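You operate a simulated robot arm through the tools that you are given. There is no shell and no other tool.

You run a simulated two-armed robot. Do the job below in one go: nothing can be reset, and whatever is moved stays where it is left.

TASK
Fill the vial at the filler to about its line, then close it with the blue stopper and yellow cap.
Fine: swing the spout over, fill, swing it clear; push stopper and cap home by hand. Where these are worked on the way, their far stop is far enough and under half their travel is too little: swing spout.

Only the result counts: the job must be done as asked and must still hold three seconds after the hand-in. Knocking over, shifting, dropping, spilling or breaking anything else fails it. Lids that push on must go on centred and level and be pressed home; caps that screw on are set level and turned clockwise until they are tight.

THE ROBOT
Two 7-joint arms with two-finger parallel grippers on one trunk that stands fixed in place. Base frame: the origin is at the foot of the trunk, x ahead of it, y to its left, z up. Readings come in m, degrees, newtons and seconds.
The left shoulder is at [0.05, 0.177, 1.129], the right one opposite. With the tool pointing down near the work surface each hand reaches from about 0.22 to 0.7 m from the base axis, measured 20 degrees to its own side. Payload 3.43 kg a hand.
The TCP of each hand is the grasp point between the finger pads, 0.034 m short of the fingertips. In the tool frame z runs along the fingers and y along their closing line. The gripper opens to 0.128 m. The fingers are 0.024 m wide and 0.012 m thick; the gripper's body (0.048 by 0.13 m) begins 0.096 m behind the TCP.
Orientation is told as [roll, pitch, yaw] about the base's x, y, z axes, in that order, counted from this pose: with the fingers straight down and closing along the base's y, the tool's x points along the base's -x, its y along +y and its z along -z.

THE INTERFACE
- The arms move only by the tool send_rows. It takes "left_steps", "right_steps" or both (then of equal length, played together; a hand with none holds still); each is a list of rows, each a list of 7 numbers: the shift along the base's x, y, z in units of 25 mm (1.0 is 25 mm), then the turn, a rotation vector about the base's x, y, z in units of 4 degrees (1.0 is 4 degrees), then the opening, from 0 (shut) to 1 (fully open). In form: [[tx, ty, tz, ax, ay, az, jaw], ...]. A call has 1 to 20 rows; each row shifts and turns the commanded pose from where the row before left it. A call with a number of a shift or a turn outside -1 to 1 is refused whole. Each row takes 0.2 s and may step no farther than 0.05 m and 8.6 degrees from the row before; otherwise, or with a gripper value out of range, the whole call is refused. A pose out of reach is approached as far as the arm can. The call stops where the force on the tool passes 60 N (or 10 N more than at its start, if that is more) or the arm is blocked; 0.2 s more then pass. Each finger travels about 0.108 m/s and halts on what it meets, pressing with about 21 N; the grip force reading is that of the motor and also rises with nothing between the fingers. The clock runs only during rows and for 0.2 s after the last one: add rows that do not move to give the fingers time. The reply holds the time, the measured pose of the TCP, the force on the tool along the base axes, the opening and the grip force, in the units named above and with some noise, with the torque about the TCP (base axes, N m) and any sound that the robot's microphone picked up.
- Cameras (640 x 400 px; columns grow to the right, rows downward): "scene" is now at [0.1537, 0.0405, 1.304]; the picture's right is [0.41, -0.91, 0.00], its down [-0.42, -0.19, -0.89] and it looks along [0.81, 0.36, -0.46] (base axes); focal length 240 px, centre (320, 200). "left" rides on the left gripper at [0.076, 0.011, -0.16] in its tool frame; the picture's right is [-0.15, 0.99, 0.00], its down [-0.88, -0.13, -0.46] and it looks along [-0.45, -0.07, 0.89] (tool axes); focal length 234 px, centre (320, 200). "right" rides on the right gripper at [0.076, -0.011, -0.16] in its tool frame; the picture's right is [0.15, 0.99, 0.00], its down [-0.88, 0.13, -0.46] and it looks along [-0.45, 0.07, 0.89] (tool axes); focal length 234 px, centre (320, 200). There is no depth. A picture from a camera that has moved, and an enlarged one, comes with that camera's place and axes in the base frame and with its lens.
- capture(camera): a new picture of that camera. No time passes.
- slide_trunk(by): slides the trunk up (or, below 0, down) by that many m; the arms and the scene camera ride with it, the base frame stays. It gives what a move gives, with no picture.
- head_to(pan, tilt): turns the head with the scene camera to pan (to the left, within 80 degrees either way) and tilt (down, from -29 to 69), counted from straight ahead of the robot. It gives what a move gives.
- enlarge(camera, box): a new picture of the part [left, top, right, bottom] of that camera's present view, enlarged. No time passes.
- hand_in(): hands the job in; it is judged then, once.

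Nothing tells you positions but the pictures and the camera data. Unless the task says otherwise, let go and move clear before handing in.

The tools are called after "Call:" as a command line: name --argument value ..., lists and objects as JSON in quotes. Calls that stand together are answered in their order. send_rows: Moves the arms, as the interface text tells. Its arguments: {"type":"object","properties":{"left_steps":{"type":"array"},"right_steps":{"type":"array"}},"required":[]} The other tools are called the same way: slide_trunk (by) moves the trunk up or down; head_to (pan, tilt) turns the head that bears the scene camera; capture (camera) takes a picture; enlarge (camera, box) takes an enlarged picture of a part of a camera's view; hand_in () hands the job in.

At the start:

```text
time: 0.0
left_tool_pos: [0.3524, 0.3809, 1.2189]
left_ee_rot: [0.0, 0.0, 0.0]
left_wrist_force: [-0.2, -0.8, 0.5]
left_wrist_torque: [0.01, 0.02, -0.04]
left_width: 0.1279
left_gripper_force: 0.0
right_tool_pos: [0.3713, 0.0214, 1.1971]
right_ee_rot: [0.1, 0.0, 0.0]
right_wrist_force: [0.3, -0.8, 0.4]
right_wrist_torque: [0.0, 0.04, 0.02]
right_width: 0.1279
right_gripper_force: 0.2
trunk travel left (down, up): [-0.3, 0.101]
head pan, tilt (commanded): [24.1, 27.2]
```

scene: 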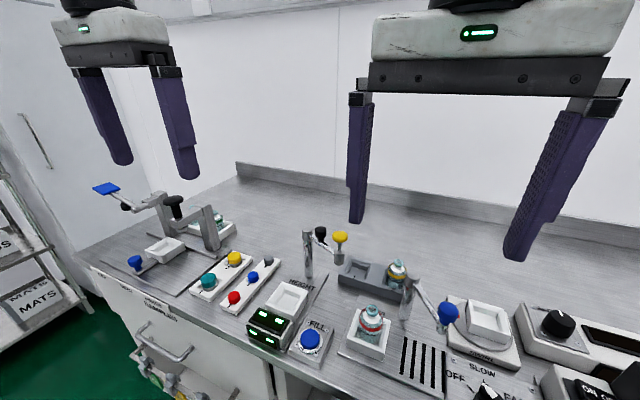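
right: 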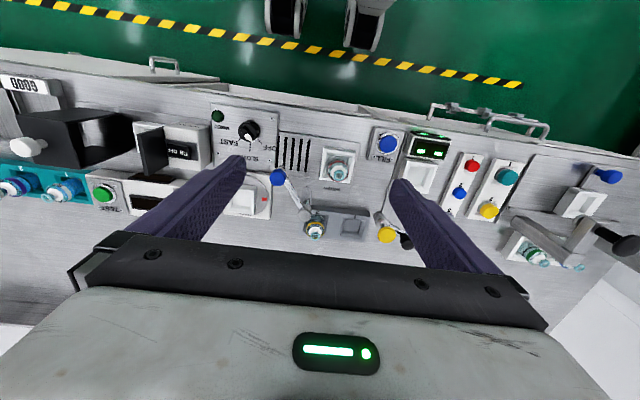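
left: 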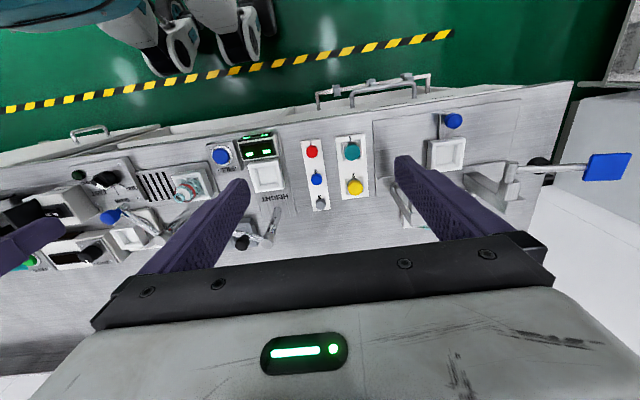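

I see a bench with a filler (scale pad, spout arm with yellow knob, blue FILL button), a vial in a holder, stoppers (red, blue, grey) and caps (teal, yellow) on strips. First I take closer looks before moving anything.

Call:
enlarge --camera "scene" --box '[80, 170, 340, 370]'

Call:
enlarge --camera "scene" --box '[280, 220, 540, 400]'

Call:
enlarge --camera "right" --box '[200, 90, 520, 290]'

Call:
enlarge --camera "left" --box '[60, 80, 380, 280]'

```text
2.00 times, centred on (210, 270) of scene
camera zoom: at [0.1537, 0.0405, 1.304], right [0.41, -0.91, 0.0], down [-0.42, -0.19, -0.89], along [0.81, 0.36, -0.46], focal length 480 px, centre (540, 60)
```

zoom: 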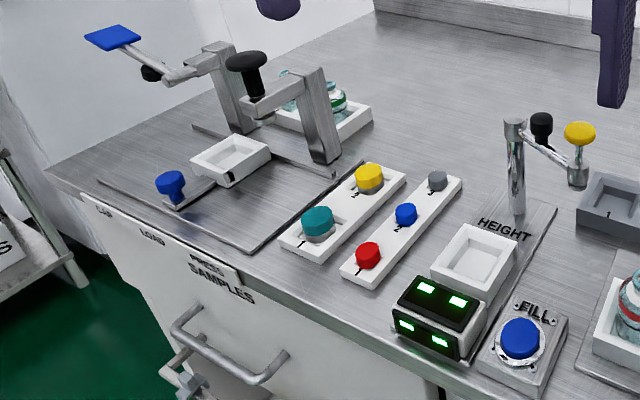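

```text
2.22 times, centred on (410, 310) of scene
camera zoom: at [0.1537, 0.0405, 1.304], right [0.41, -0.91, 0.0], down [-0.42, -0.19, -0.89], along [0.81, 0.36, -0.46], focal length 533 px, centre (120, -44)
```

zoom: 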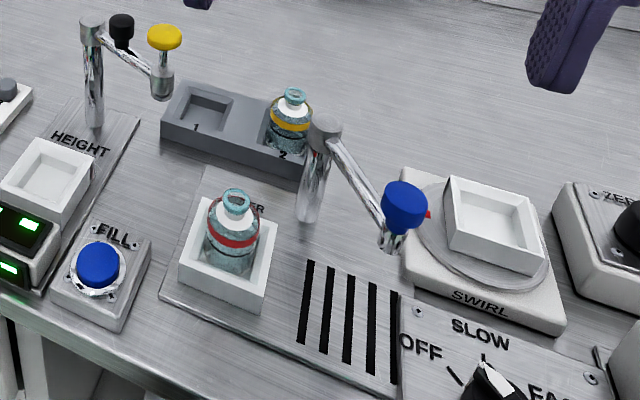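

```text
2.00 times, centred on (360, 190) of right
camera zoom: at [0.2972, 0.0113, 1.356], right [-0.15, 0.99, 0.0], down [0.88, 0.13, 0.46], along [0.45, 0.07, -0.89], focal length 468 px, centre (240, 220)
```

zoom: 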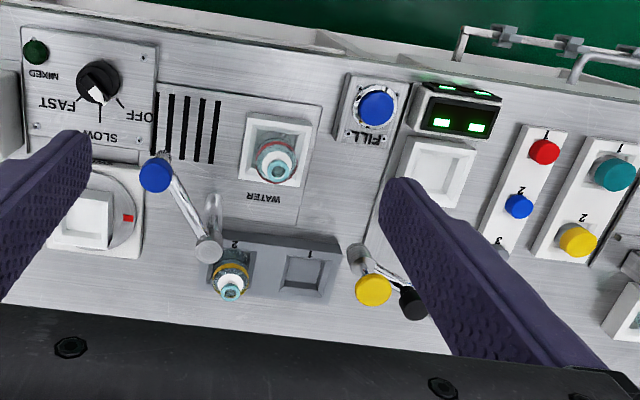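

```text
2.00 times, centred on (220, 180) of left
camera zoom: at [0.275, 0.3922, 1.3777], right [0.15, 0.99, 0.0], down [0.88, -0.13, 0.46], along [0.45, -0.07, -0.89], focal length 468 px, centre (520, 240)
```

zoom: 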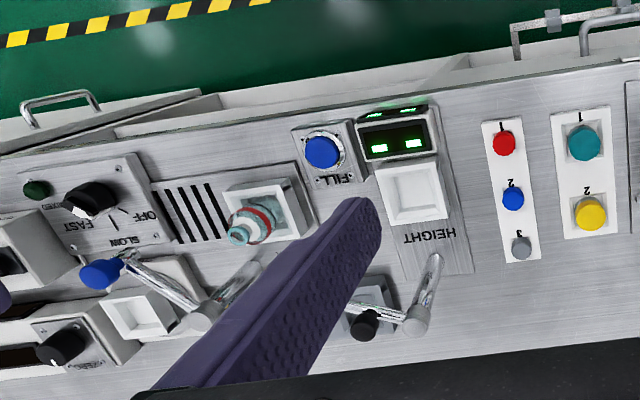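

The filler is the WATER station: vial (red band) in a white tray at about (0.445, 0.072), spout with the blue knob at about (0.442, -0.033), pivoting on a post at (0.525, 0.019); FILL button at about (0.388, 0.163, 0.893). I take tighter zooms of vial, spout and stoppers.

Call:
enlarge --camera "scene" --box '[335, 280, 415, 370]'

Call:
enlarge --camera "scene" --box '[180, 240, 290, 320]'

Call:
enlarge --camera "scene" --box '[380, 260, 480, 340]'

Call:
enlarge --camera "scene" --box '[240, 220, 360, 360]'

Call:
enlarge --camera "left" --box '[280, 110, 400, 230]'

Call:
enlarge --camera "right" --box '[200, 110, 440, 260]'

```text
4.44 times, centred on (375, 325) of scene
camera zoom: at [0.1537, 0.0405, 1.304], right [0.41, -0.91, 0.0], down [-0.42, -0.19, -0.89], along [0.81, 0.36, -0.46], focal length 1066 px, centre (76, -356)
```

zoom: 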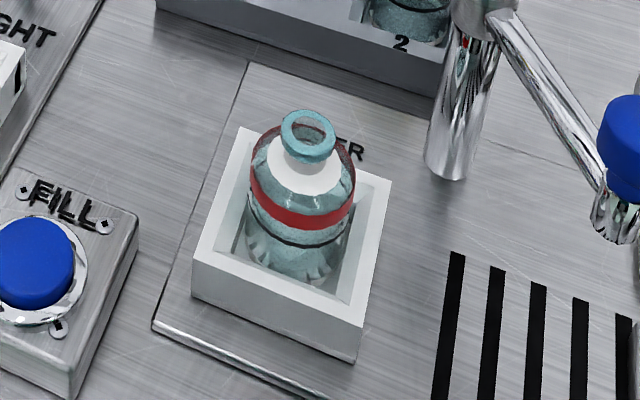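

```text
5.00 times, centred on (235, 280) of scene
camera zoom: at [0.1537, 0.0405, 1.304], right [0.41, -0.91, 0.0], down [-0.42, -0.19, -0.89], along [0.81, 0.36, -0.46], focal length 1199 px, centre (745, -200)
```

zoom: 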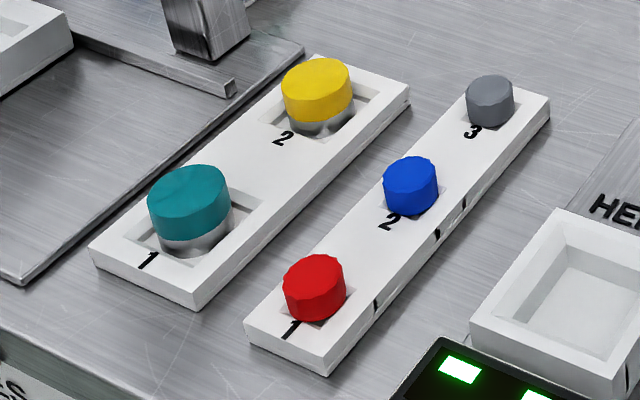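

```text
5.00 times, centred on (430, 300) of scene
camera zoom: at [0.1537, 0.0405, 1.304], right [0.41, -0.91, 0.0], down [-0.42, -0.19, -0.89], along [0.81, 0.36, -0.46], focal length 1199 px, centre (-230, -300)
```

zoom: 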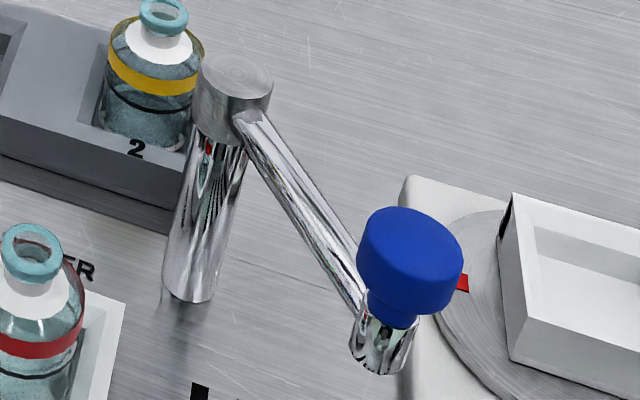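

```text
2.86 times, centred on (300, 290) of scene
camera zoom: at [0.1537, 0.0405, 1.304], right [0.41, -0.91, 0.0], down [-0.42, -0.19, -0.89], along [0.81, 0.36, -0.46], focal length 685 px, centre (377, -57)
```

zoom: 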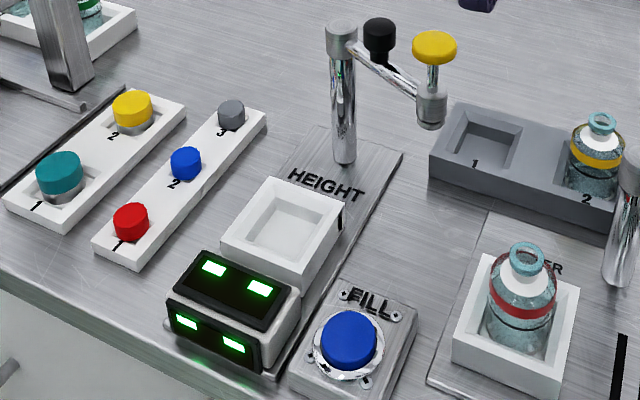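

```text
3.33 times, centred on (340, 170) of left
camera zoom: at [0.275, 0.3922, 1.3777], right [0.15, 0.99, 0.0], down [0.88, -0.13, 0.46], along [0.45, -0.07, -0.89], focal length 781 px, centre (253, 300)
```

zoom: 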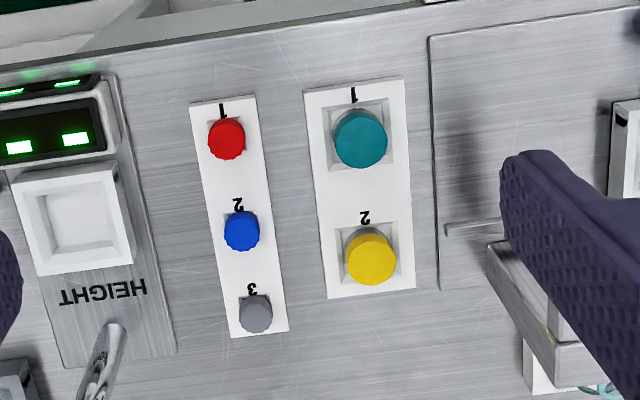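

```text
2.67 times, centred on (320, 185) of right
camera zoom: at [0.2972, 0.0113, 1.356], right [-0.15, 0.99, 0.0], down [0.88, 0.13, 0.46], along [0.45, 0.07, -0.89], focal length 624 px, centre (320, 240)
```

zoom: 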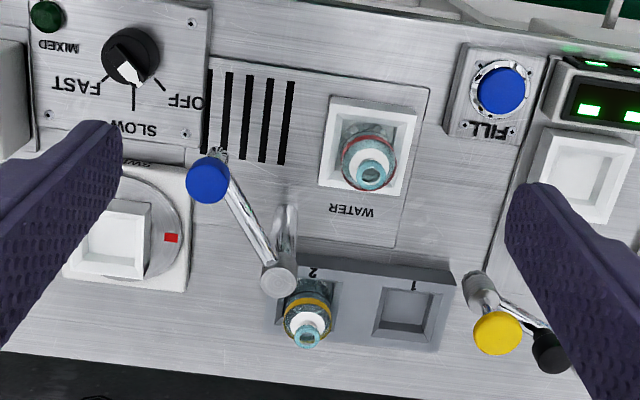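

The knob of the spout, the vial, the blue stopper (~0.471, 0.354, top 0.889) and the yellow cap (~0.503, 0.438, top 0.892) are triangulated roughly. Next I bring the right hand above the blue spout knob for a closer look.

Call:
send_rows --right_steps '[[0.71, -0.54, -0.7, 0, 0, 0, 1], [0.71, -0.54, -0.7, 0, 0, 0, 1], [0.71, -0.54, -0.7, 0, 0, 0, 1], [0.71, -0.54, -0.7, 0, 0, 0, 1], [0, 0, 0, 0, 0, 0, 1]]'

Call:
capture --camera "right"

Call:
capture --camera "scene"

```text
time: 1.2
left_tool_pos: [0.3521, 0.3805, 1.2184]
left_ee_rot: [0.0, 0.1, 0.0]
left_wrist_force: [0.8, 0.4, 0.2]
left_wrist_torque: [-0.02, 0.03, -0.03]
left_width: 0.1278
left_gripper_force: 0.0
right_tool_pos: [0.4454, -0.0313, 1.1301]
right_ee_rot: [0.1, 0.0, 0.0]
right_wrist_force: [-0.6, -1.3, 0.5]
right_wrist_torque: [-0.02, -0.04, 0.02]
right_width: 0.1283
right_gripper_force: 0.0
trunk travel left (down, up): [-0.3, 0.101]
head pan, tilt (commanded): [24.1, 27.2]
```

```text
taken
camera right: at [0.3711, -0.0408, 1.2873], right [-0.15, 0.99, 0.0], down [0.88, 0.13, 0.46], along [0.45, 0.07, -0.89], focal length 234 px, centre (320, 200)
```

right: 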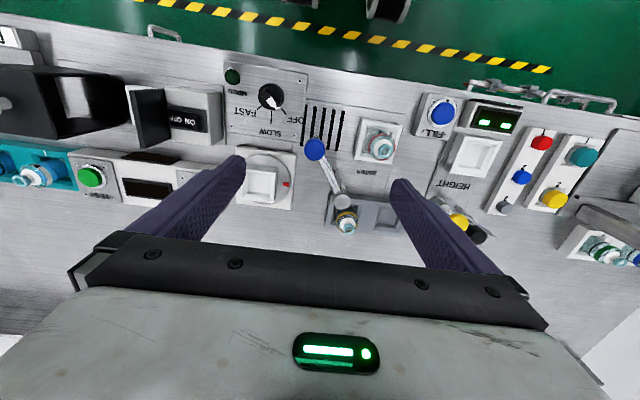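

```text
taken
camera scene: at [0.1536, 0.0405, 1.304], right [0.41, -0.91, 0.0], down [-0.42, -0.19, -0.89], along [0.81, 0.36, -0.46], focal length 240 px, centre (320, 200)
```

scene: 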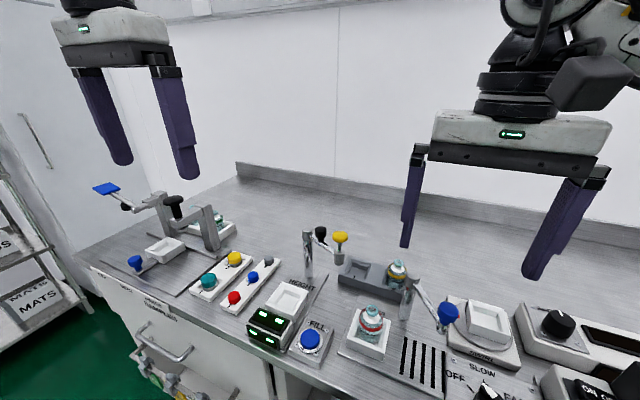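

The right hand hovers above the spout. I zoom in on the knob and vial from this camera and the scene camera to refine positions.

Call:
enlarge --camera "right" --box '[270, 90, 430, 240]'

Call:
enlarge --camera "scene" --box '[340, 250, 480, 370]'

```text
2.67 times, centred on (350, 165) of right
camera zoom: at [0.3711, -0.0408, 1.2873], right [-0.15, 0.99, 0.0], down [0.88, 0.13, 0.46], along [0.45, 0.07, -0.89], focal length 624 px, centre (240, 293)
```

zoom: 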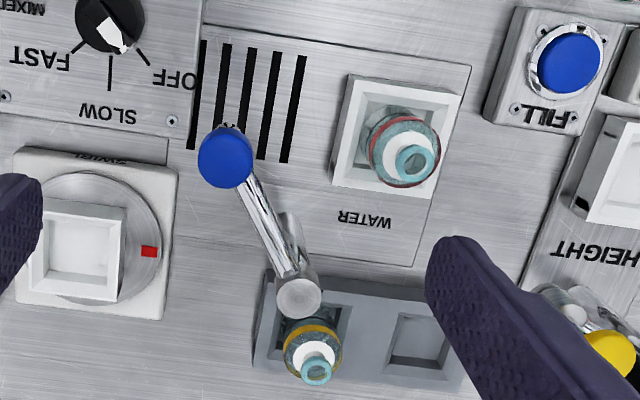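

```text
3.33 times, centred on (410, 310) of scene
camera zoom: at [0.1536, 0.0405, 1.304], right [0.41, -0.91, 0.0], down [-0.42, -0.19, -0.89], along [0.81, 0.36, -0.46], focal length 799 px, centre (20, -167)
```

zoom: 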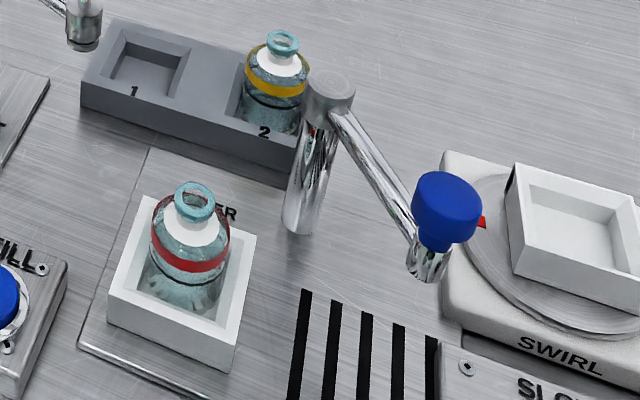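

Knob refined to (0.446, -0.034, top 1.004), pivot at (0.527, 0.0175), vial rim at (0.447, 0.0715, 0.947). I narrow the right jaws to about 50 mm and lower them to straddle the knob.

Call:
send_rows --right_steps '[[0.02, -0.1, 0, 0, 0, 0, 0.39], [0, 0, 0, 0, 0, 0, 0.39], [0, 0, -0.9, 0, 0, 0, 0.39], [0, 0, -0.9, 0, 0, 0, 0.39], [0, 0, -0.9, 0, 0, 0, 0.39], [0, 0, -0.9, 0, 0, 0, 0.39], [0, 0, -0.8, 0, 0, 0, 0.39], [0, 0, 0, 0, 0, 0, 0.39]]'

Call:
enlarge --camera "scene" --box '[340, 230, 520, 370]'

Call:
capture --camera "right"

```text
time: 3.0
left_tool_pos: [0.3518, 0.38, 1.2193]
left_ee_rot: [0.0, 0.0, 0.0]
left_wrist_force: [0.2, -0.6, -0.2]
left_wrist_torque: [0.01, 0.03, -0.01]
left_width: 0.1284
left_gripper_force: 0.1
right_tool_pos: [0.4459, -0.0357, 1.0172]
right_ee_rot: [0.1, -0.2, 0.0]
right_wrist_force: [0.3, 0.3, 0.1]
right_wrist_torque: [0.0, 0.0, -0.02]
right_width: 0.0499
right_gripper_force: 0.0
trunk travel left (down, up): [-0.3, 0.101]
head pan, tilt (commanded): [24.1, 27.2]
```

```text
2.86 times, centred on (430, 300) of scene
camera zoom: at [0.1537, 0.0405, 1.304], right [0.41, -0.91, 0.0], down [-0.42, -0.19, -0.89], along [0.81, 0.36, -0.46], focal length 685 px, centre (6, -86)
```

zoom: 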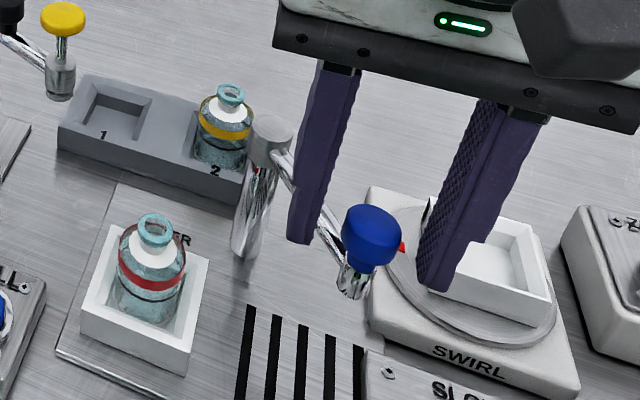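

```text
taken
camera right: at [0.3712, -0.0457, 1.1749], right [-0.15, 0.99, 0.0], down [0.88, 0.13, 0.46], along [0.45, 0.07, -0.89], focal length 234 px, centre (320, 200)
```

right: 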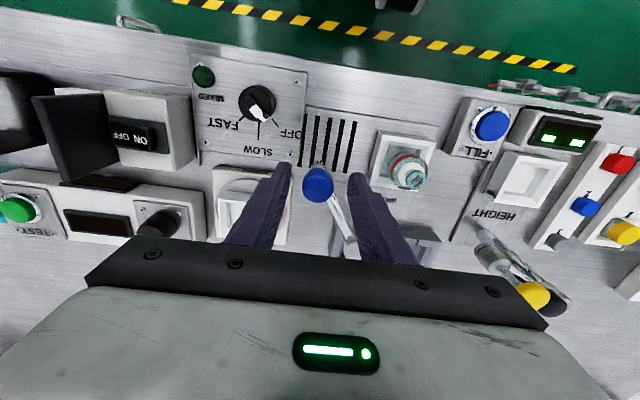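

The knob sits well between the fingers, clear of both. Now I sweep it along its arc toward the vial, the first part slowly, to see that it follows.

Call:
send_rows --right_steps '[[-0.08, 0.36, 0, 0, 0, 0, 0.39], [-0.08, 0.36, 0, 0, 0, 0, 0.39], [-0.11, 0.25, 0, 0, 0, 0, 0.39], [-0.11, 0.25, 0, 0, 0, 0, 0.39], [-0.08, 0.26, 0, 0, 0, 0, 0.39], [-0.07, 0.26, 0, 0, 0, 0, 0.39], [-0.04, 0.27, 0, 0, 0, 0, 0.39], [-0.04, 0.27, 0, 0, 0, 0, 0.39], [0, 0, 0, 0, 0, 0, 0.39]]'

Call:
enlarge --camera "scene" --box '[340, 230, 520, 370]'

```text
time: 5.0
left_tool_pos: [0.3513, 0.3806, 1.2192]
left_ee_rot: [0.0, 0.0, 0.0]
left_wrist_force: [-0.5, 0.7, -1.1]
left_wrist_torque: [0.01, -0.01, 0.01]
left_width: 0.1282
left_gripper_force: 0.1
right_tool_pos: [0.4268, 0.0221, 1.0185]
right_ee_rot: [0.1, 0.0, 0.0]
right_wrist_force: [-0.1, 0.0, -0.6]
right_wrist_torque: [-0.01, -0.01, 0.02]
right_width: 0.05
right_gripper_force: 0.3
trunk travel left (down, up): [-0.3, 0.101]
head pan, tilt (commanded): [24.1, 27.2]
```

```text
2.86 times, centred on (430, 300) of scene
camera zoom: at [0.1537, 0.0404, 1.304], right [0.41, -0.91, 0.0], down [-0.42, -0.19, -0.89], along [0.81, 0.36, -0.46], focal length 685 px, centre (6, -86)
```

zoom: 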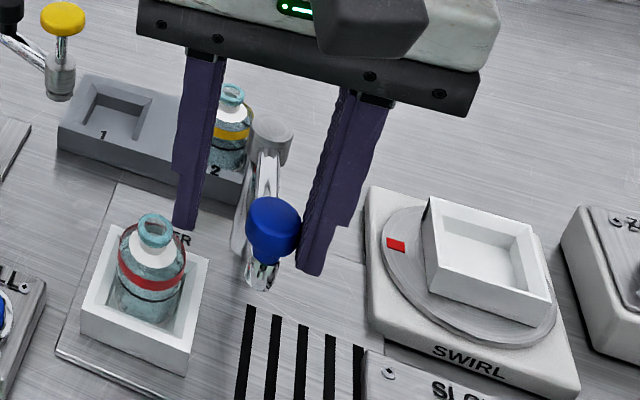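

The spout swings along with the finger at almost no force. I continue the arc to bring it over the vial.

Call:
send_rows --right_steps '[[0.04, 0.27, 0, 0, 0, 0, 0.39], [0.04, 0.27, 0, 0, 0, 0, 0.39], [0.06, 0.26, 0, 0, 0, 0, 0.39], [0.07, 0.26, 0, 0, 0, 0, 0.39], [0.08, 0.25, 0, 0, 0, 0, 0.39], [0.09, 0.25, 0, 0, 0, 0, 0.39], [0.09, 0.19, 0, 0, 0, 0, 0.39], [0.09, 0.18, 0, 0, 0, 0, 0.39], [0.08, 0.12, 0, 0, 0, 0, 0.39], [0, 0, 0, 0, 0, 0, 0.39]]'

Call:
enlarge --camera "scene" --box '[320, 230, 480, 370]'

Call:
enlarge --camera "right" --box '[220, 90, 420, 240]'

```text
time: 7.2
left_tool_pos: [0.3539, 0.3811, 1.2174]
left_ee_rot: [-0.1, 0.0, 0.1]
left_wrist_force: [-0.1, -0.1, 0.4]
left_wrist_torque: [0.01, -0.03, 0.03]
left_width: 0.1277
left_gripper_force: 0.0
right_tool_pos: [0.444, 0.0732, 1.0176]
right_ee_rot: [0.1, 0.0, 0.1]
right_wrist_force: [1.4, 0.0, -0.6]
right_wrist_torque: [0.02, 0.02, 0.01]
right_width: 0.05
right_gripper_force: 0.0
trunk travel left (down, up): [-0.3, 0.101]
head pan, tilt (commanded): [24.1, 27.2]
```

```text
2.86 times, centred on (400, 300) of scene
camera zoom: at [0.1537, 0.0405, 1.304], right [0.41, -0.91, 0.0], down [-0.42, -0.19, -0.89], along [0.81, 0.36, -0.46], focal length 685 px, centre (91, -86)
```

zoom: 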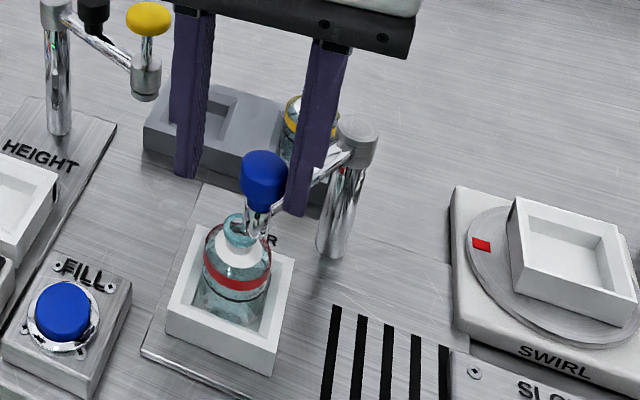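

```text
2.67 times, centred on (320, 165) of right
camera zoom: at [0.3689, 0.063, 1.1763], right [-0.15, 0.99, 0.0], down [0.88, 0.13, 0.46], along [0.45, 0.07, -0.89], focal length 624 px, centre (320, 293)
```

zoom: 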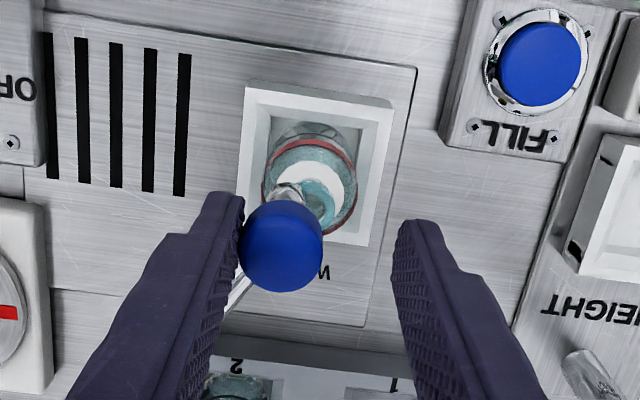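

The spout is nearly over the vial, a little short. Before going on I check the nozzle's height against the vial's rim.

Call:
enlarge --camera "scene" --box '[355, 275, 425, 350]'

Call:
enlarge --camera "right" --box '[275, 110, 365, 180]'

```text
5.33 times, centred on (390, 312) of scene
camera zoom: at [0.1537, 0.0405, 1.304], right [0.41, -0.91, 0.0], down [-0.42, -0.19, -0.89], along [0.81, 0.36, -0.46], focal length 1279 px, centre (-53, -400)
```

zoom: 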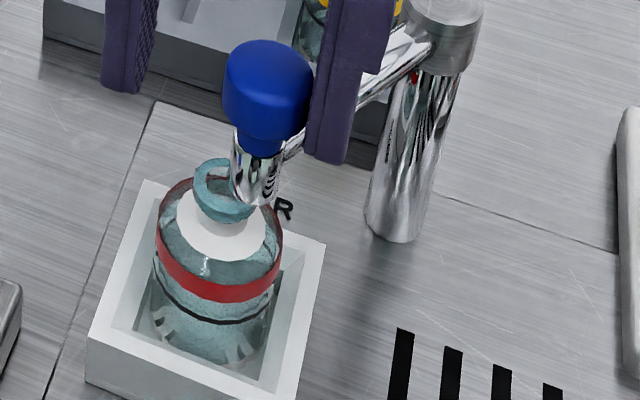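

```text
5.71 times, centred on (320, 145) of right
camera zoom: at [0.3689, 0.063, 1.1763], right [-0.15, 0.99, 0.0], down [0.88, 0.13, 0.46], along [0.45, 0.07, -0.89], focal length 1338 px, centre (320, 514)
```

zoom: 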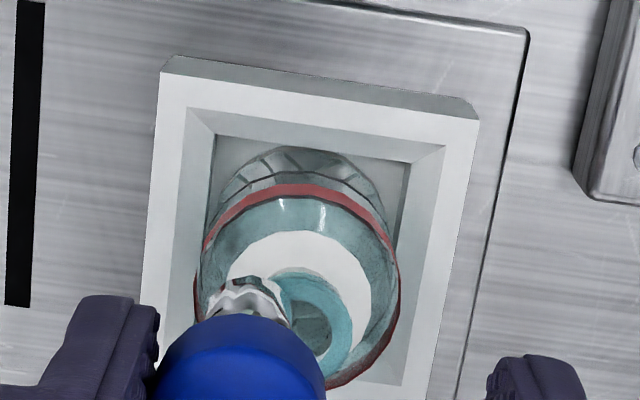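

The nozzle's bottom is a few millimetres above the rim, so it passes freely. I push on gently toward the far stop.

Call:
send_rows --right_steps '[[0.06, 0.1, 0, 0, 0, 0, 0.39], [0.06, 0.1, 0, 0, 0, 0, 0.39], [0.06, 0.1, 0, 0, 0, 0, 0.39], [0, 0, 0, 0, 0, 0, 0.39]]'

Call:
enlarge --camera "scene" --box '[345, 265, 425, 350]'

Call:
enlarge --camera "right" --box '[260, 110, 380, 200]'

```text
time: 8.2
left_tool_pos: [0.3524, 0.3801, 1.2188]
left_ee_rot: [0.0, 0.0, -0.1]
left_wrist_force: [-1.1, 0.0, 0.6]
left_wrist_torque: [-0.03, 0.03, 0.01]
left_width: 0.128
left_gripper_force: 0.1
right_tool_pos: [0.4485, 0.0811, 1.0166]
right_ee_rot: [0.0, 0.0, 0.0]
right_wrist_force: [-0.2, 0.6, -0.1]
right_wrist_torque: [-0.02, -0.01, 0.01]
right_width: 0.05
right_gripper_force: 0.1
trunk travel left (down, up): [-0.3, 0.101]
head pan, tilt (commanded): [24.1, 27.2]
```

```text
4.71 times, centred on (385, 308) of scene
camera zoom: at [0.1537, 0.0405, 1.304], right [0.41, -0.91, 0.0], down [-0.42, -0.19, -0.89], along [0.81, 0.36, -0.46], focal length 1128 px, centre (14, -306)
```

zoom: 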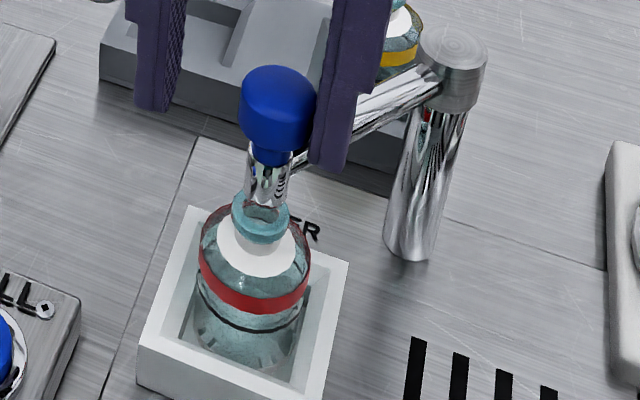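

```text
4.44 times, centred on (320, 155) of right
camera zoom: at [0.3746, 0.0708, 1.1755], right [-0.15, 0.99, 0.0], down [0.88, 0.13, 0.46], along [0.45, 0.07, -0.89], focal length 1041 px, centre (320, 400)
```

zoom: 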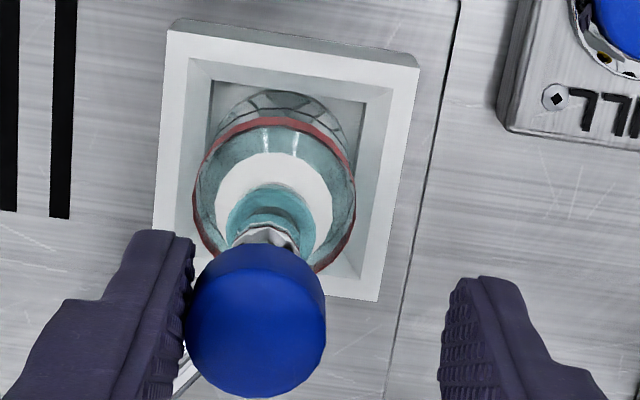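

The nozzle is now about centred over the mouth. I nudge a little more to feel whether the far stop is here.

Call:
send_rows --right_steps '[[0.04, 0.06, 0, 0, 0, 0, 0.39], [0.03, 0.05, 0, 0, 0, 0, 0.39], [0, 0, 0, 0, 0, 0, 0.39]]'

Call:
enlarge --camera "scene" --box '[345, 265, 425, 350]'

Call:
enlarge --camera "right" --box '[260, 110, 380, 200]'

```text
time: 9.0
left_tool_pos: [0.3514, 0.3809, 1.2188]
left_ee_rot: [0.0, 0.0, 0.1]
left_wrist_force: [-0.3, 0.2, 0.2]
left_wrist_torque: [-0.02, 0.02, -0.03]
left_width: 0.1281
left_gripper_force: 0.0
right_tool_pos: [0.4496, 0.083, 1.0189]
right_ee_rot: [0.0, 0.0, -0.1]
right_wrist_force: [0.1, -4.6, -1.3]
right_wrist_torque: [-0.08, 0.02, -0.02]
right_width: 0.0524
right_gripper_force: 1.4
trunk travel left (down, up): [-0.3, 0.101]
head pan, tilt (commanded): [24.1, 27.2]
```

```text
4.71 times, centred on (385, 308) of scene
camera zoom: at [0.1538, 0.04, 1.304], right [0.41, -0.91, 0.0], down [-0.42, -0.19, -0.89], along [0.81, 0.36, -0.46], focal length 1128 px, centre (14, -306)
```

zoom: 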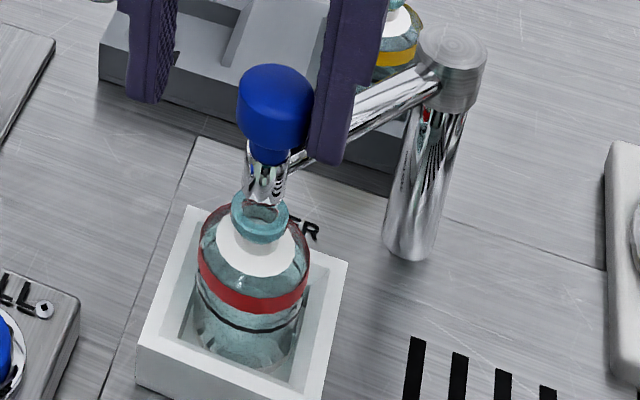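

```text
4.44 times, centred on (320, 155) of right
camera zoom: at [0.376, 0.0729, 1.177], right [-0.14, 0.99, 0.0], down [0.88, 0.13, 0.46], along [0.45, 0.07, -0.89], focal length 1041 px, centre (320, 400)
```

zoom: 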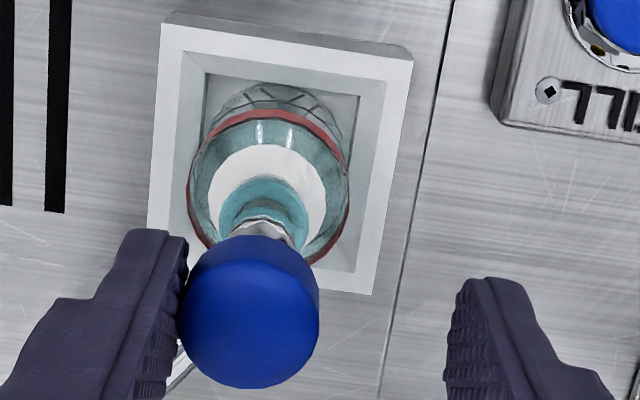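

The far stop is felt (about 5 N), so the spout is over the vial. Now I lift the right hand away to its own side and bring the closed left hand above the FILL button at about (0.389, 0.1645, 0.889).

Call:
send_rows --right_steps '[[0, -0.2, 0, 0, 0, 0, 0.39], [0, 0, 0.8, 0, 0, 0, 0.39], [0, 0, 0.9, 0, 0, 0, 0.39], [0, 0, 0.9, 0, 0, 0, 0.39], [0, 0, 0.9, 0, 0, 0, 0.39], [0, 0, 0.9, 0, 0, 0, 0.39], [-0.3, -1, 0, 0, 0, 0, 0.39], [-0.3, -1, 0, 0, 0, 0, 0.39], [-0.3, -1, 0, 0, 0, 0, 0.39], [-0.3, -1, 0, 0, 0, 0, 0.39], [-0.3, -1, 0, 0, 0, 0, 0.39], [-0.3, -1, 0, 0, 0, 0, 0.39], [-0.3, -1, 0, 0, 0, 0, 0.39], [-0.3, -1, 0, 0, 0, 0, 0.39], [-0.3, -1, 0, 0, 0, 0, 0.39], [0, 0, 0, 0, 0, 0, 0.39]]' --left_steps '[[0, 0, 0, 0, 0, 0, 0], [0, 0, 0, 0, 0, 0, 0], [0, 0, 0, 0, 0, 0, 0], [0, 0, 0, 0, 0, 0, 0], [0, 0, 0, 0, 0, 0, 0], [0.15, -0.866, -0.676, 0, 0, 0, 0], [0.15, -0.866, -0.676, 0, 0, 0, 0], [0.15, -0.866, -0.676, 0, 0, 0, 0], [0.15, -0.866, -0.676, 0, 0, 0, 0], [0.15, -0.866, -0.676, 0, 0, 0, 0], [0.15, -0.866, -0.676, 0, 0, 0, 0], [0.15, -0.866, -0.676, 0, 0, 0, 0], [0.15, -0.866, -0.676, 0, 0, 0, 0], [0.15, -0.866, -0.676, 0, 0, 0, 0], [0.15, -0.866, -0.676, 0, 0, 0, 0], [0, 0, 0, 0, 0, 0, 0]]'

Call:
capture --camera "scene"

Call:
capture --camera "left"

```text
time: 12.4
left_tool_pos: [0.388, 0.1622, 1.0485]
left_ee_rot: [0.0, -0.1, 0.0]
left_wrist_force: [-0.6, -0.1, 0.3]
left_wrist_torque: [-0.02, 0.01, -0.02]
left_width: 0.0001
left_gripper_force: 20.9
right_tool_pos: [0.383, -0.1457, 1.1261]
right_ee_rot: [0.1, 0.0, 0.0]
right_wrist_force: [-0.5, 0.3, -0.3]
right_wrist_torque: [0.02, -0.01, 0.03]
right_width: 0.0501
right_gripper_force: 0.0
trunk travel left (down, up): [-0.3, 0.101]
head pan, tilt (commanded): [24.1, 27.2]
```

```text
taken
camera scene: at [0.1537, 0.0406, 1.304], right [0.41, -0.91, 0.0], down [-0.42, -0.19, -0.89], along [0.81, 0.36, -0.46], focal length 240 px, centre (320, 200)
```

scene: 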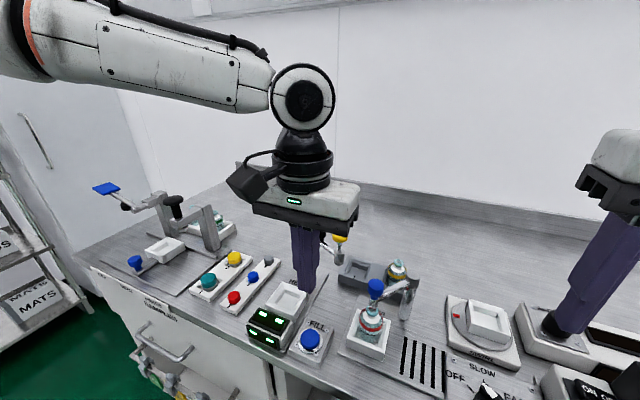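

```text
taken
camera left: at [0.3105, 0.1747, 1.2074], right [0.15, 0.99, 0.0], down [0.88, -0.13, 0.46], along [0.45, -0.07, -0.89], focal length 234 px, centre (320, 200)
```

left: 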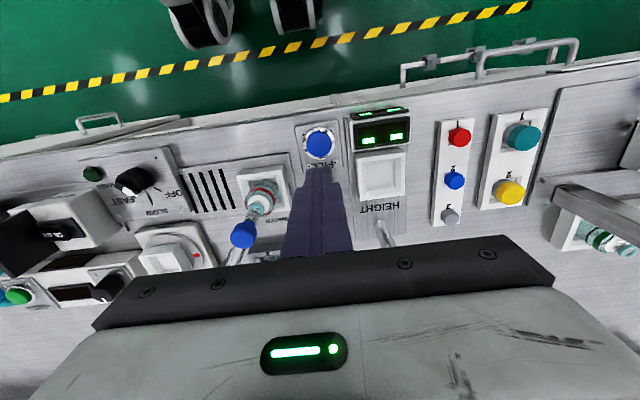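

The left fingers are above the FILL button and the spout stays over the vial. I take a reference zoom of the empty vial and lower the fingers to just above the button.

Call:
send_rows --left_steps '[[0, 0, -0.9, 0, 0, 0, 0], [0, 0, -0.9, 0, 0, 0, 0], [0, 0, -0.9, 0, 0, 0, 0], [0, 0, -0.9, 0, 0, 0, 0], [0, 0.02, -0.9, 0, 0, 0, 0], [0, 0, 0, 0, 0, 0, 0]]'

Call:
enlarge --camera "scene" --box '[345, 285, 405, 355]'

Call:
enlarge --camera "scene" --box '[250, 270, 400, 370]'

Call:
enlarge --camera "left" --box '[200, 100, 400, 260]'

```text
time: 13.8
left_tool_pos: [0.3883, 0.1643, 0.9352]
left_ee_rot: [0.0, 0.0, 0.0]
left_wrist_force: [0.0, 0.3, -0.4]
left_wrist_torque: [-0.01, -0.01, 0.03]
left_width: 0.0
left_gripper_force: 20.9
right_tool_pos: [0.3828, -0.1447, 1.1259]
right_ee_rot: [0.1, -0.1, 0.1]
right_wrist_force: [0.7, -0.6, -0.7]
right_wrist_torque: [0.01, -0.03, 0.0]
right_width: 0.0498
right_gripper_force: 0.2
trunk travel left (down, up): [-0.3, 0.101]
head pan, tilt (commanded): [24.1, 27.2]
```

```text
5.71 times, centred on (375, 320) of scene
camera zoom: at [0.1537, 0.0404, 1.304], right [0.41, -0.91, 0.0], down [-0.42, -0.19, -0.89], along [0.81, 0.36, -0.46], focal length 1370 px, centre (6, -486)
```

zoom: 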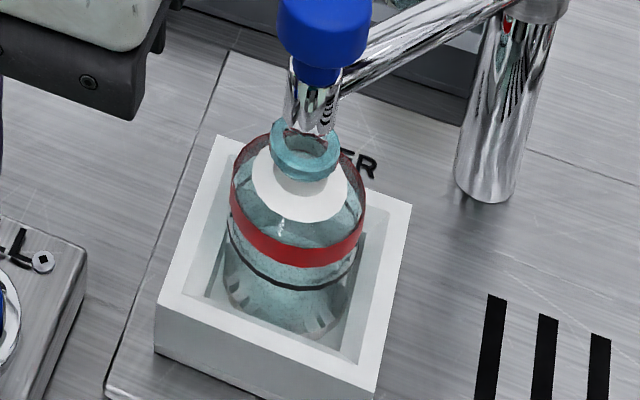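

```text
4.00 times, centred on (325, 320) of scene
camera zoom: at [0.1537, 0.0404, 1.304], right [0.41, -0.91, 0.0], down [-0.42, -0.19, -0.89], along [0.81, 0.36, -0.46], focal length 959 px, centre (300, -280)
```

zoom: 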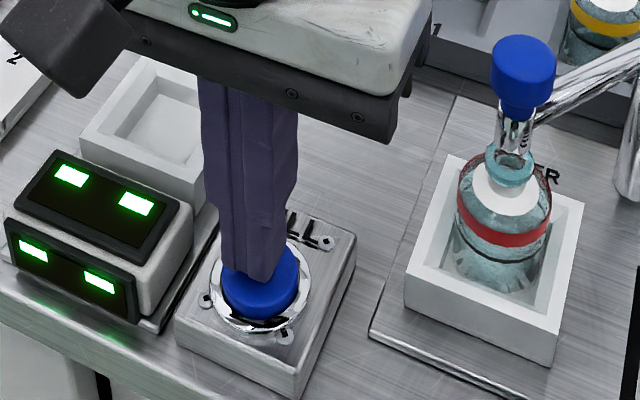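

```text
2.50 times, centred on (300, 180) of left
camera zoom: at [0.3116, 0.1755, 1.0942], right [0.15, 0.99, 0.0], down [0.88, -0.13, 0.46], along [0.45, -0.07, -0.89], focal length 585 px, centre (370, 250)
```

zoom: 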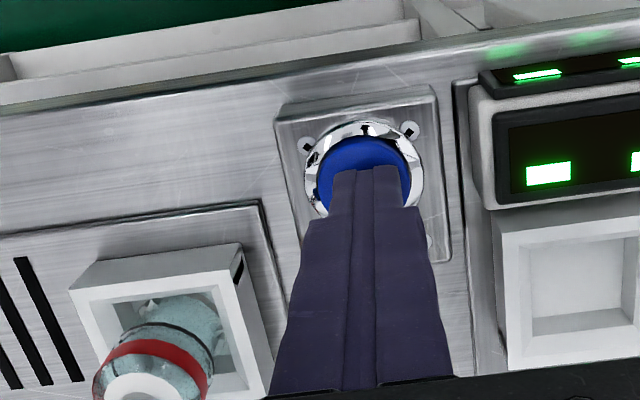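

The closed fingertips are centred on the button, about 10 mm above it, with the reference of the empty vial taken. I make a first short press and release.

Call:
send_rows --left_steps '[[0, 0, -0.36, 0, 0, 0, 0], [0, 0, -0.16, 0, 0, 0, 0], [0, 0, 0.16, 0, 0, 0, 0]]'

Call:
enlarge --camera "scene" --box '[345, 285, 405, 355]'

Call:
enlarge --camera "scene" --box '[250, 270, 400, 370]'

```text
time: 14.6
left_tool_pos: [0.3889, 0.1649, 0.9269]
left_ee_rot: [-0.1, -0.1, -0.1]
left_wrist_force: [-2.7, -0.6, 2.3]
left_wrist_torque: [-0.03, 0.06, 0.04]
left_width: 0.0
left_gripper_force: 21.1
right_tool_pos: [0.382, -0.145, 1.1269]
right_ee_rot: [0.1, 0.0, -0.1]
right_wrist_force: [0.5, -0.2, 1.0]
right_wrist_torque: [-0.01, 0.0, 0.01]
right_width: 0.05
right_gripper_force: 0.1
trunk travel left (down, up): [-0.3, 0.101]
head pan, tilt (commanded): [24.1, 27.2]
heard: click
```

```text
5.71 times, centred on (375, 320) of scene
camera zoom: at [0.1534, 0.0403, 1.304], right [0.41, -0.91, 0.0], down [-0.42, -0.19, -0.89], along [0.81, 0.36, -0.46], focal length 1370 px, centre (6, -486)
```

zoom: 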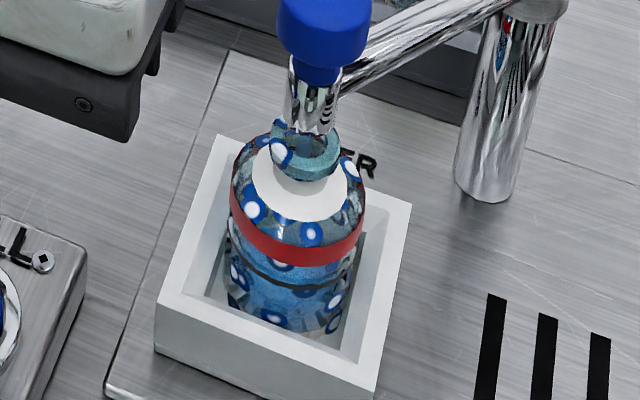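

```text
4.00 times, centred on (325, 320) of scene
camera zoom: at [0.1534, 0.0403, 1.304], right [0.41, -0.91, 0.0], down [-0.42, -0.19, -0.89], along [0.81, 0.36, -0.46], focal length 959 px, centre (300, -280)
```

zoom: 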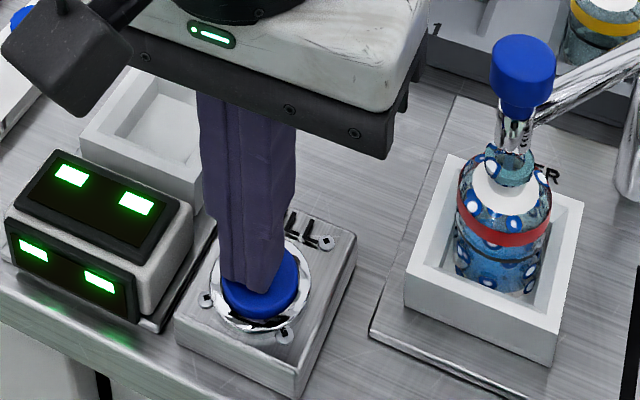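

A click was heard and blue liquid has appeared in the vial. I lift off the button at once and check whether the flow has stopped and where the level is.

Call:
send_rows --left_steps '[[0, 0, 0.4, 0, 0, 0, 0]]'

Call:
enlarge --camera "scene" --box '[345, 285, 405, 355]'

Call:
enlarge --camera "scene" --box '[360, 300, 392, 340]'

Call:
enlarge --camera "left" --box '[200, 180, 300, 260]'

```text
time: 15.0
left_tool_pos: [0.3904, 0.1657, 0.9364]
left_ee_rot: [-0.1, -0.2, 0.1]
left_wrist_force: [-1.1, 0.7, 1.3]
left_wrist_torque: [0.01, -0.03, -0.01]
left_width: 0.0003
left_gripper_force: 21.0
right_tool_pos: [0.3824, -0.1454, 1.1266]
right_ee_rot: [0.1, 0.0, -0.1]
right_wrist_force: [-0.3, -0.5, 0.1]
right_wrist_torque: [0.01, -0.01, -0.03]
right_width: 0.0496
right_gripper_force: 0.0
trunk travel left (down, up): [-0.3, 0.101]
head pan, tilt (commanded): [24.1, 27.2]
```

```text
5.71 times, centred on (375, 320) of scene
camera zoom: at [0.1535, 0.0404, 1.304], right [0.41, -0.91, 0.0], down [-0.42, -0.19, -0.89], along [0.81, 0.36, -0.46], focal length 1370 px, centre (6, -486)
```

zoom: 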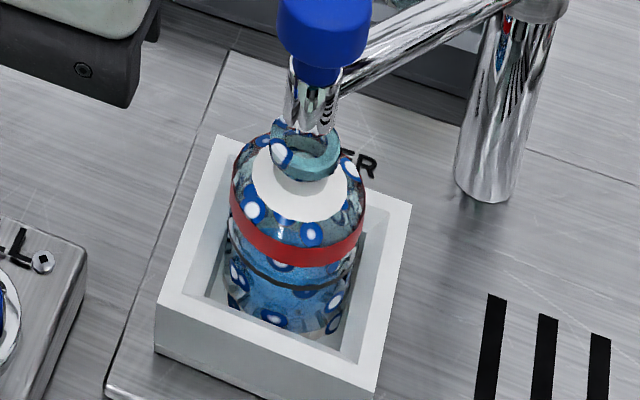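

```text
10.00 times, centred on (376, 320) of scene
camera zoom: at [0.1535, 0.0404, 1.304], right [0.41, -0.91, 0.0], down [-0.42, -0.19, -0.89], along [0.81, 0.36, -0.46], focal length 2398 px, centre (-240, -1000)
```

zoom: 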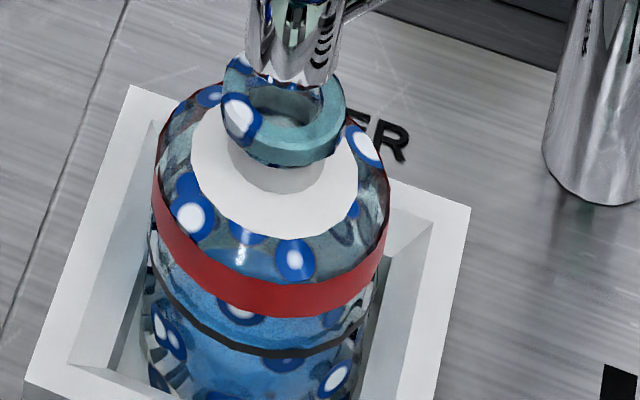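

```text
5.00 times, centred on (250, 220) of left
camera zoom: at [0.3125, 0.1772, 1.0962], right [0.15, 0.99, 0.0], down [0.88, -0.13, 0.46], along [0.45, -0.07, -0.89], focal length 1171 px, centre (670, 100)
```

zoom: 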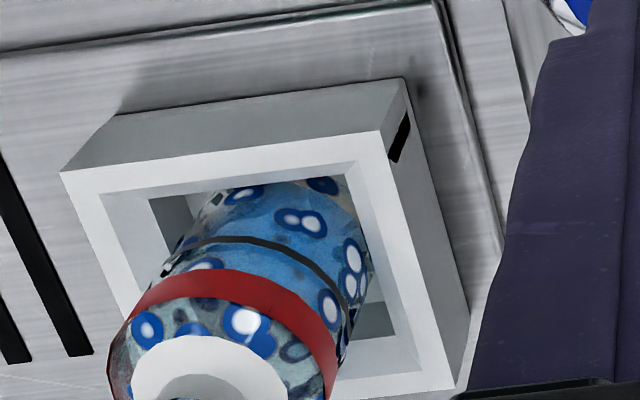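

The level did not change between the two pictures, so the flow has stopped, but from above I can't tell where it stands against the black line. I raise both hands well clear so that I can lower the trunk and view the vial from the side.

Call:
send_rows --left_steps '[[0, 0, 0.95, 0, 0, 0, 0], [0, 0, 0.95, 0, 0, 0, 0], [-0.1, 0.7, 0.95, 0, 0, 0, 0], [-0.1, 0.7, 0.95, 0, 0, 0, 0], [-0.1, 0.7, 0.95, 0, 0, 0, 0], [-0.1, 0.7, 0.95, 0, 0, 0, 0], [-0.1, 0.7, 0.95, 0, 0, 0, 0], [-0.1, 0.7, 0.95, 0, 0, 0, 0], [-0.1, 0.7, 0.95, 0, 0, 0, 0], [-0.1, 0.7, 0.95, 0, 0, 0, 0], [-0.1, 0.7, 0.95, 0, 0, 0, 0], [-0.1, 0.7, 0.95, 0, 0, 0, 0], [0, 0, 0, 0, 0, 0, 0]]' --right_steps '[[0, 0, 0.4, 0, 0, 0, 0.39], [0, 0, 0.4, 0, 0, 0, 0.39], [0, 0, 0.4, 0, 0, 0, 0.39], [0, 0, 0.4, 0, 0, 0, 0.39], [0, 0, 0.4, 0, 0, 0, 0.39], [0, 0, 0.4, 0, 0, 0, 0.39], [0, 0, 0.4, 0, 0, 0, 0.39], [0, 0, 0.4, 0, 0, 0, 0.39], [0, 0, 0.4, 0, 0, 0, 0.39], [0, 0, 0.4, 0, 0, 0, 0.39], [0, 0, 0.4, 0, 0, 0, 0.39], [0, 0, 0.4, 0, 0, 0, 0.39], [0, 0, 0, 0, 0, 0, 0.39]]'

Call:
capture --camera "scene"

Call:
capture --camera "right"

Call:
capture --camera "left"

```text
time: 17.8
left_tool_pos: [0.3646, 0.3412, 1.2225]
left_ee_rot: [0.0, 0.0, 0.0]
left_wrist_force: [-0.2, -0.3, -0.6]
left_wrist_torque: [0.0, 0.03, -0.01]
left_width: 0.0001
left_gripper_force: 20.9
right_tool_pos: [0.3821, -0.1464, 1.2474]
right_ee_rot: [0.1, 0.0, 0.0]
right_wrist_force: [-0.3, 0.4, -0.3]
right_wrist_torque: [-0.02, 0.01, -0.01]
right_width: 0.0499
right_gripper_force: 0.1
trunk travel left (down, up): [-0.3, 0.101]
head pan, tilt (commanded): [24.1, 27.2]
```

```text
taken
camera scene: at [0.1539, 0.0403, 1.304], right [0.41, -0.91, 0.0], down [-0.42, -0.19, -0.89], along [0.81, 0.36, -0.46], focal length 240 px, centre (320, 200)
```

scene: 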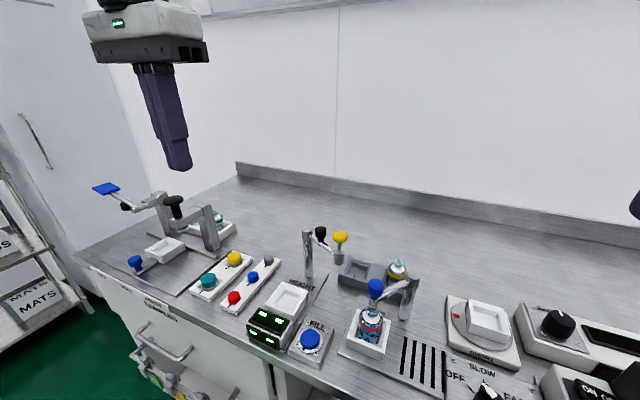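

```text
taken
camera right: at [0.307, -0.1567, 1.4053], right [-0.15, 0.99, 0.0], down [0.88, 0.13, 0.46], along [0.45, 0.07, -0.89], focal length 234 px, centre (320, 200)
```

right: 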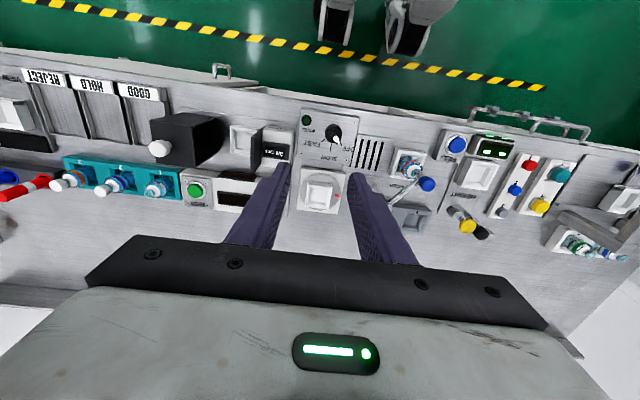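

```text
taken
camera left: at [0.287, 0.353, 1.3813], right [0.15, 0.99, 0.0], down [0.88, -0.13, 0.46], along [0.45, -0.07, -0.89], focal length 234 px, centre (320, 200)
```

left: 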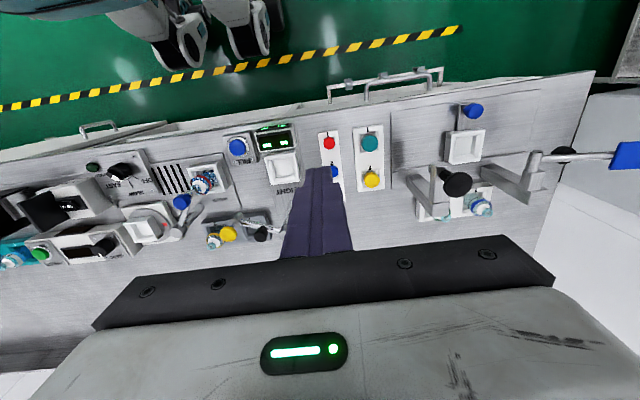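

Both hands are high and free of anything tall. I lower the trunk 0.2 m, then aim the head at the vial.

Call:
slide_trunk --by -0.2

Call:
head_to --pan 5 --tilt 30

Call:
capture --camera "scene"

```text
time: 20.0
left_tool_pos: [0.3633, 0.3419, 1.0223]
left_ee_rot: [0.0, 0.0, -0.1]
left_wrist_force: [0.1, 0.3, -0.1]
left_wrist_torque: [0.01, 0.01, 0.0]
left_width: 0.0
left_gripper_force: 20.9
right_tool_pos: [0.382, -0.1469, 1.0463]
right_ee_rot: [0.1, 0.0, -0.1]
right_wrist_force: [0.5, -0.6, -0.5]
right_wrist_torque: [-0.02, 0.0, 0.0]
right_width: 0.05
right_gripper_force: 0.1
trunk travel left (down, up): [-0.1, 0.301]
head pan, tilt (commanded): [24.1, 27.2]
```

```text
time: 20.8
left_tool_pos: [0.3637, 0.3413, 1.022]
left_ee_rot: [0.0, 0.1, 0.0]
left_wrist_force: [-0.2, -0.4, -0.3]
left_wrist_torque: [0.0, -0.04, -0.03]
left_width: 0.0
left_gripper_force: 21.1
right_tool_pos: [0.3804, -0.1478, 1.0458]
right_ee_rot: [0.1, -0.1, 0.1]
right_wrist_force: [-0.1, 0.2, -0.6]
right_wrist_torque: [0.0, -0.03, 0.0]
right_width: 0.0501
right_gripper_force: 0.1
trunk travel left (down, up): [-0.1, 0.301]
head pan, tilt (commanded): [5.0, 30.0]
```

```text
taken
camera scene: at [0.1603, 0.0111, 1.0995], right [0.09, -1.0, 0.0], down [-0.5, -0.04, -0.87], along [0.86, 0.08, -0.5], focal length 240 px, centre (320, 200)
```

scene: 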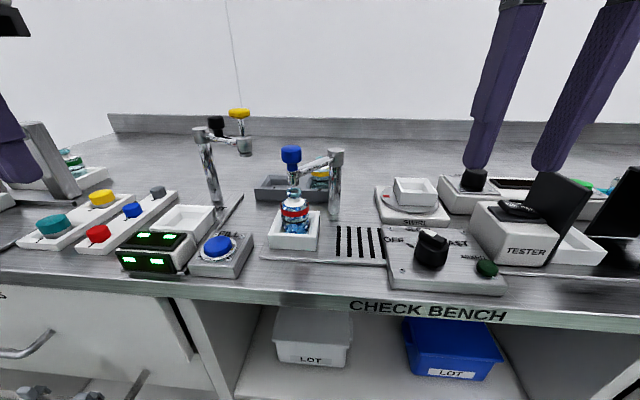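

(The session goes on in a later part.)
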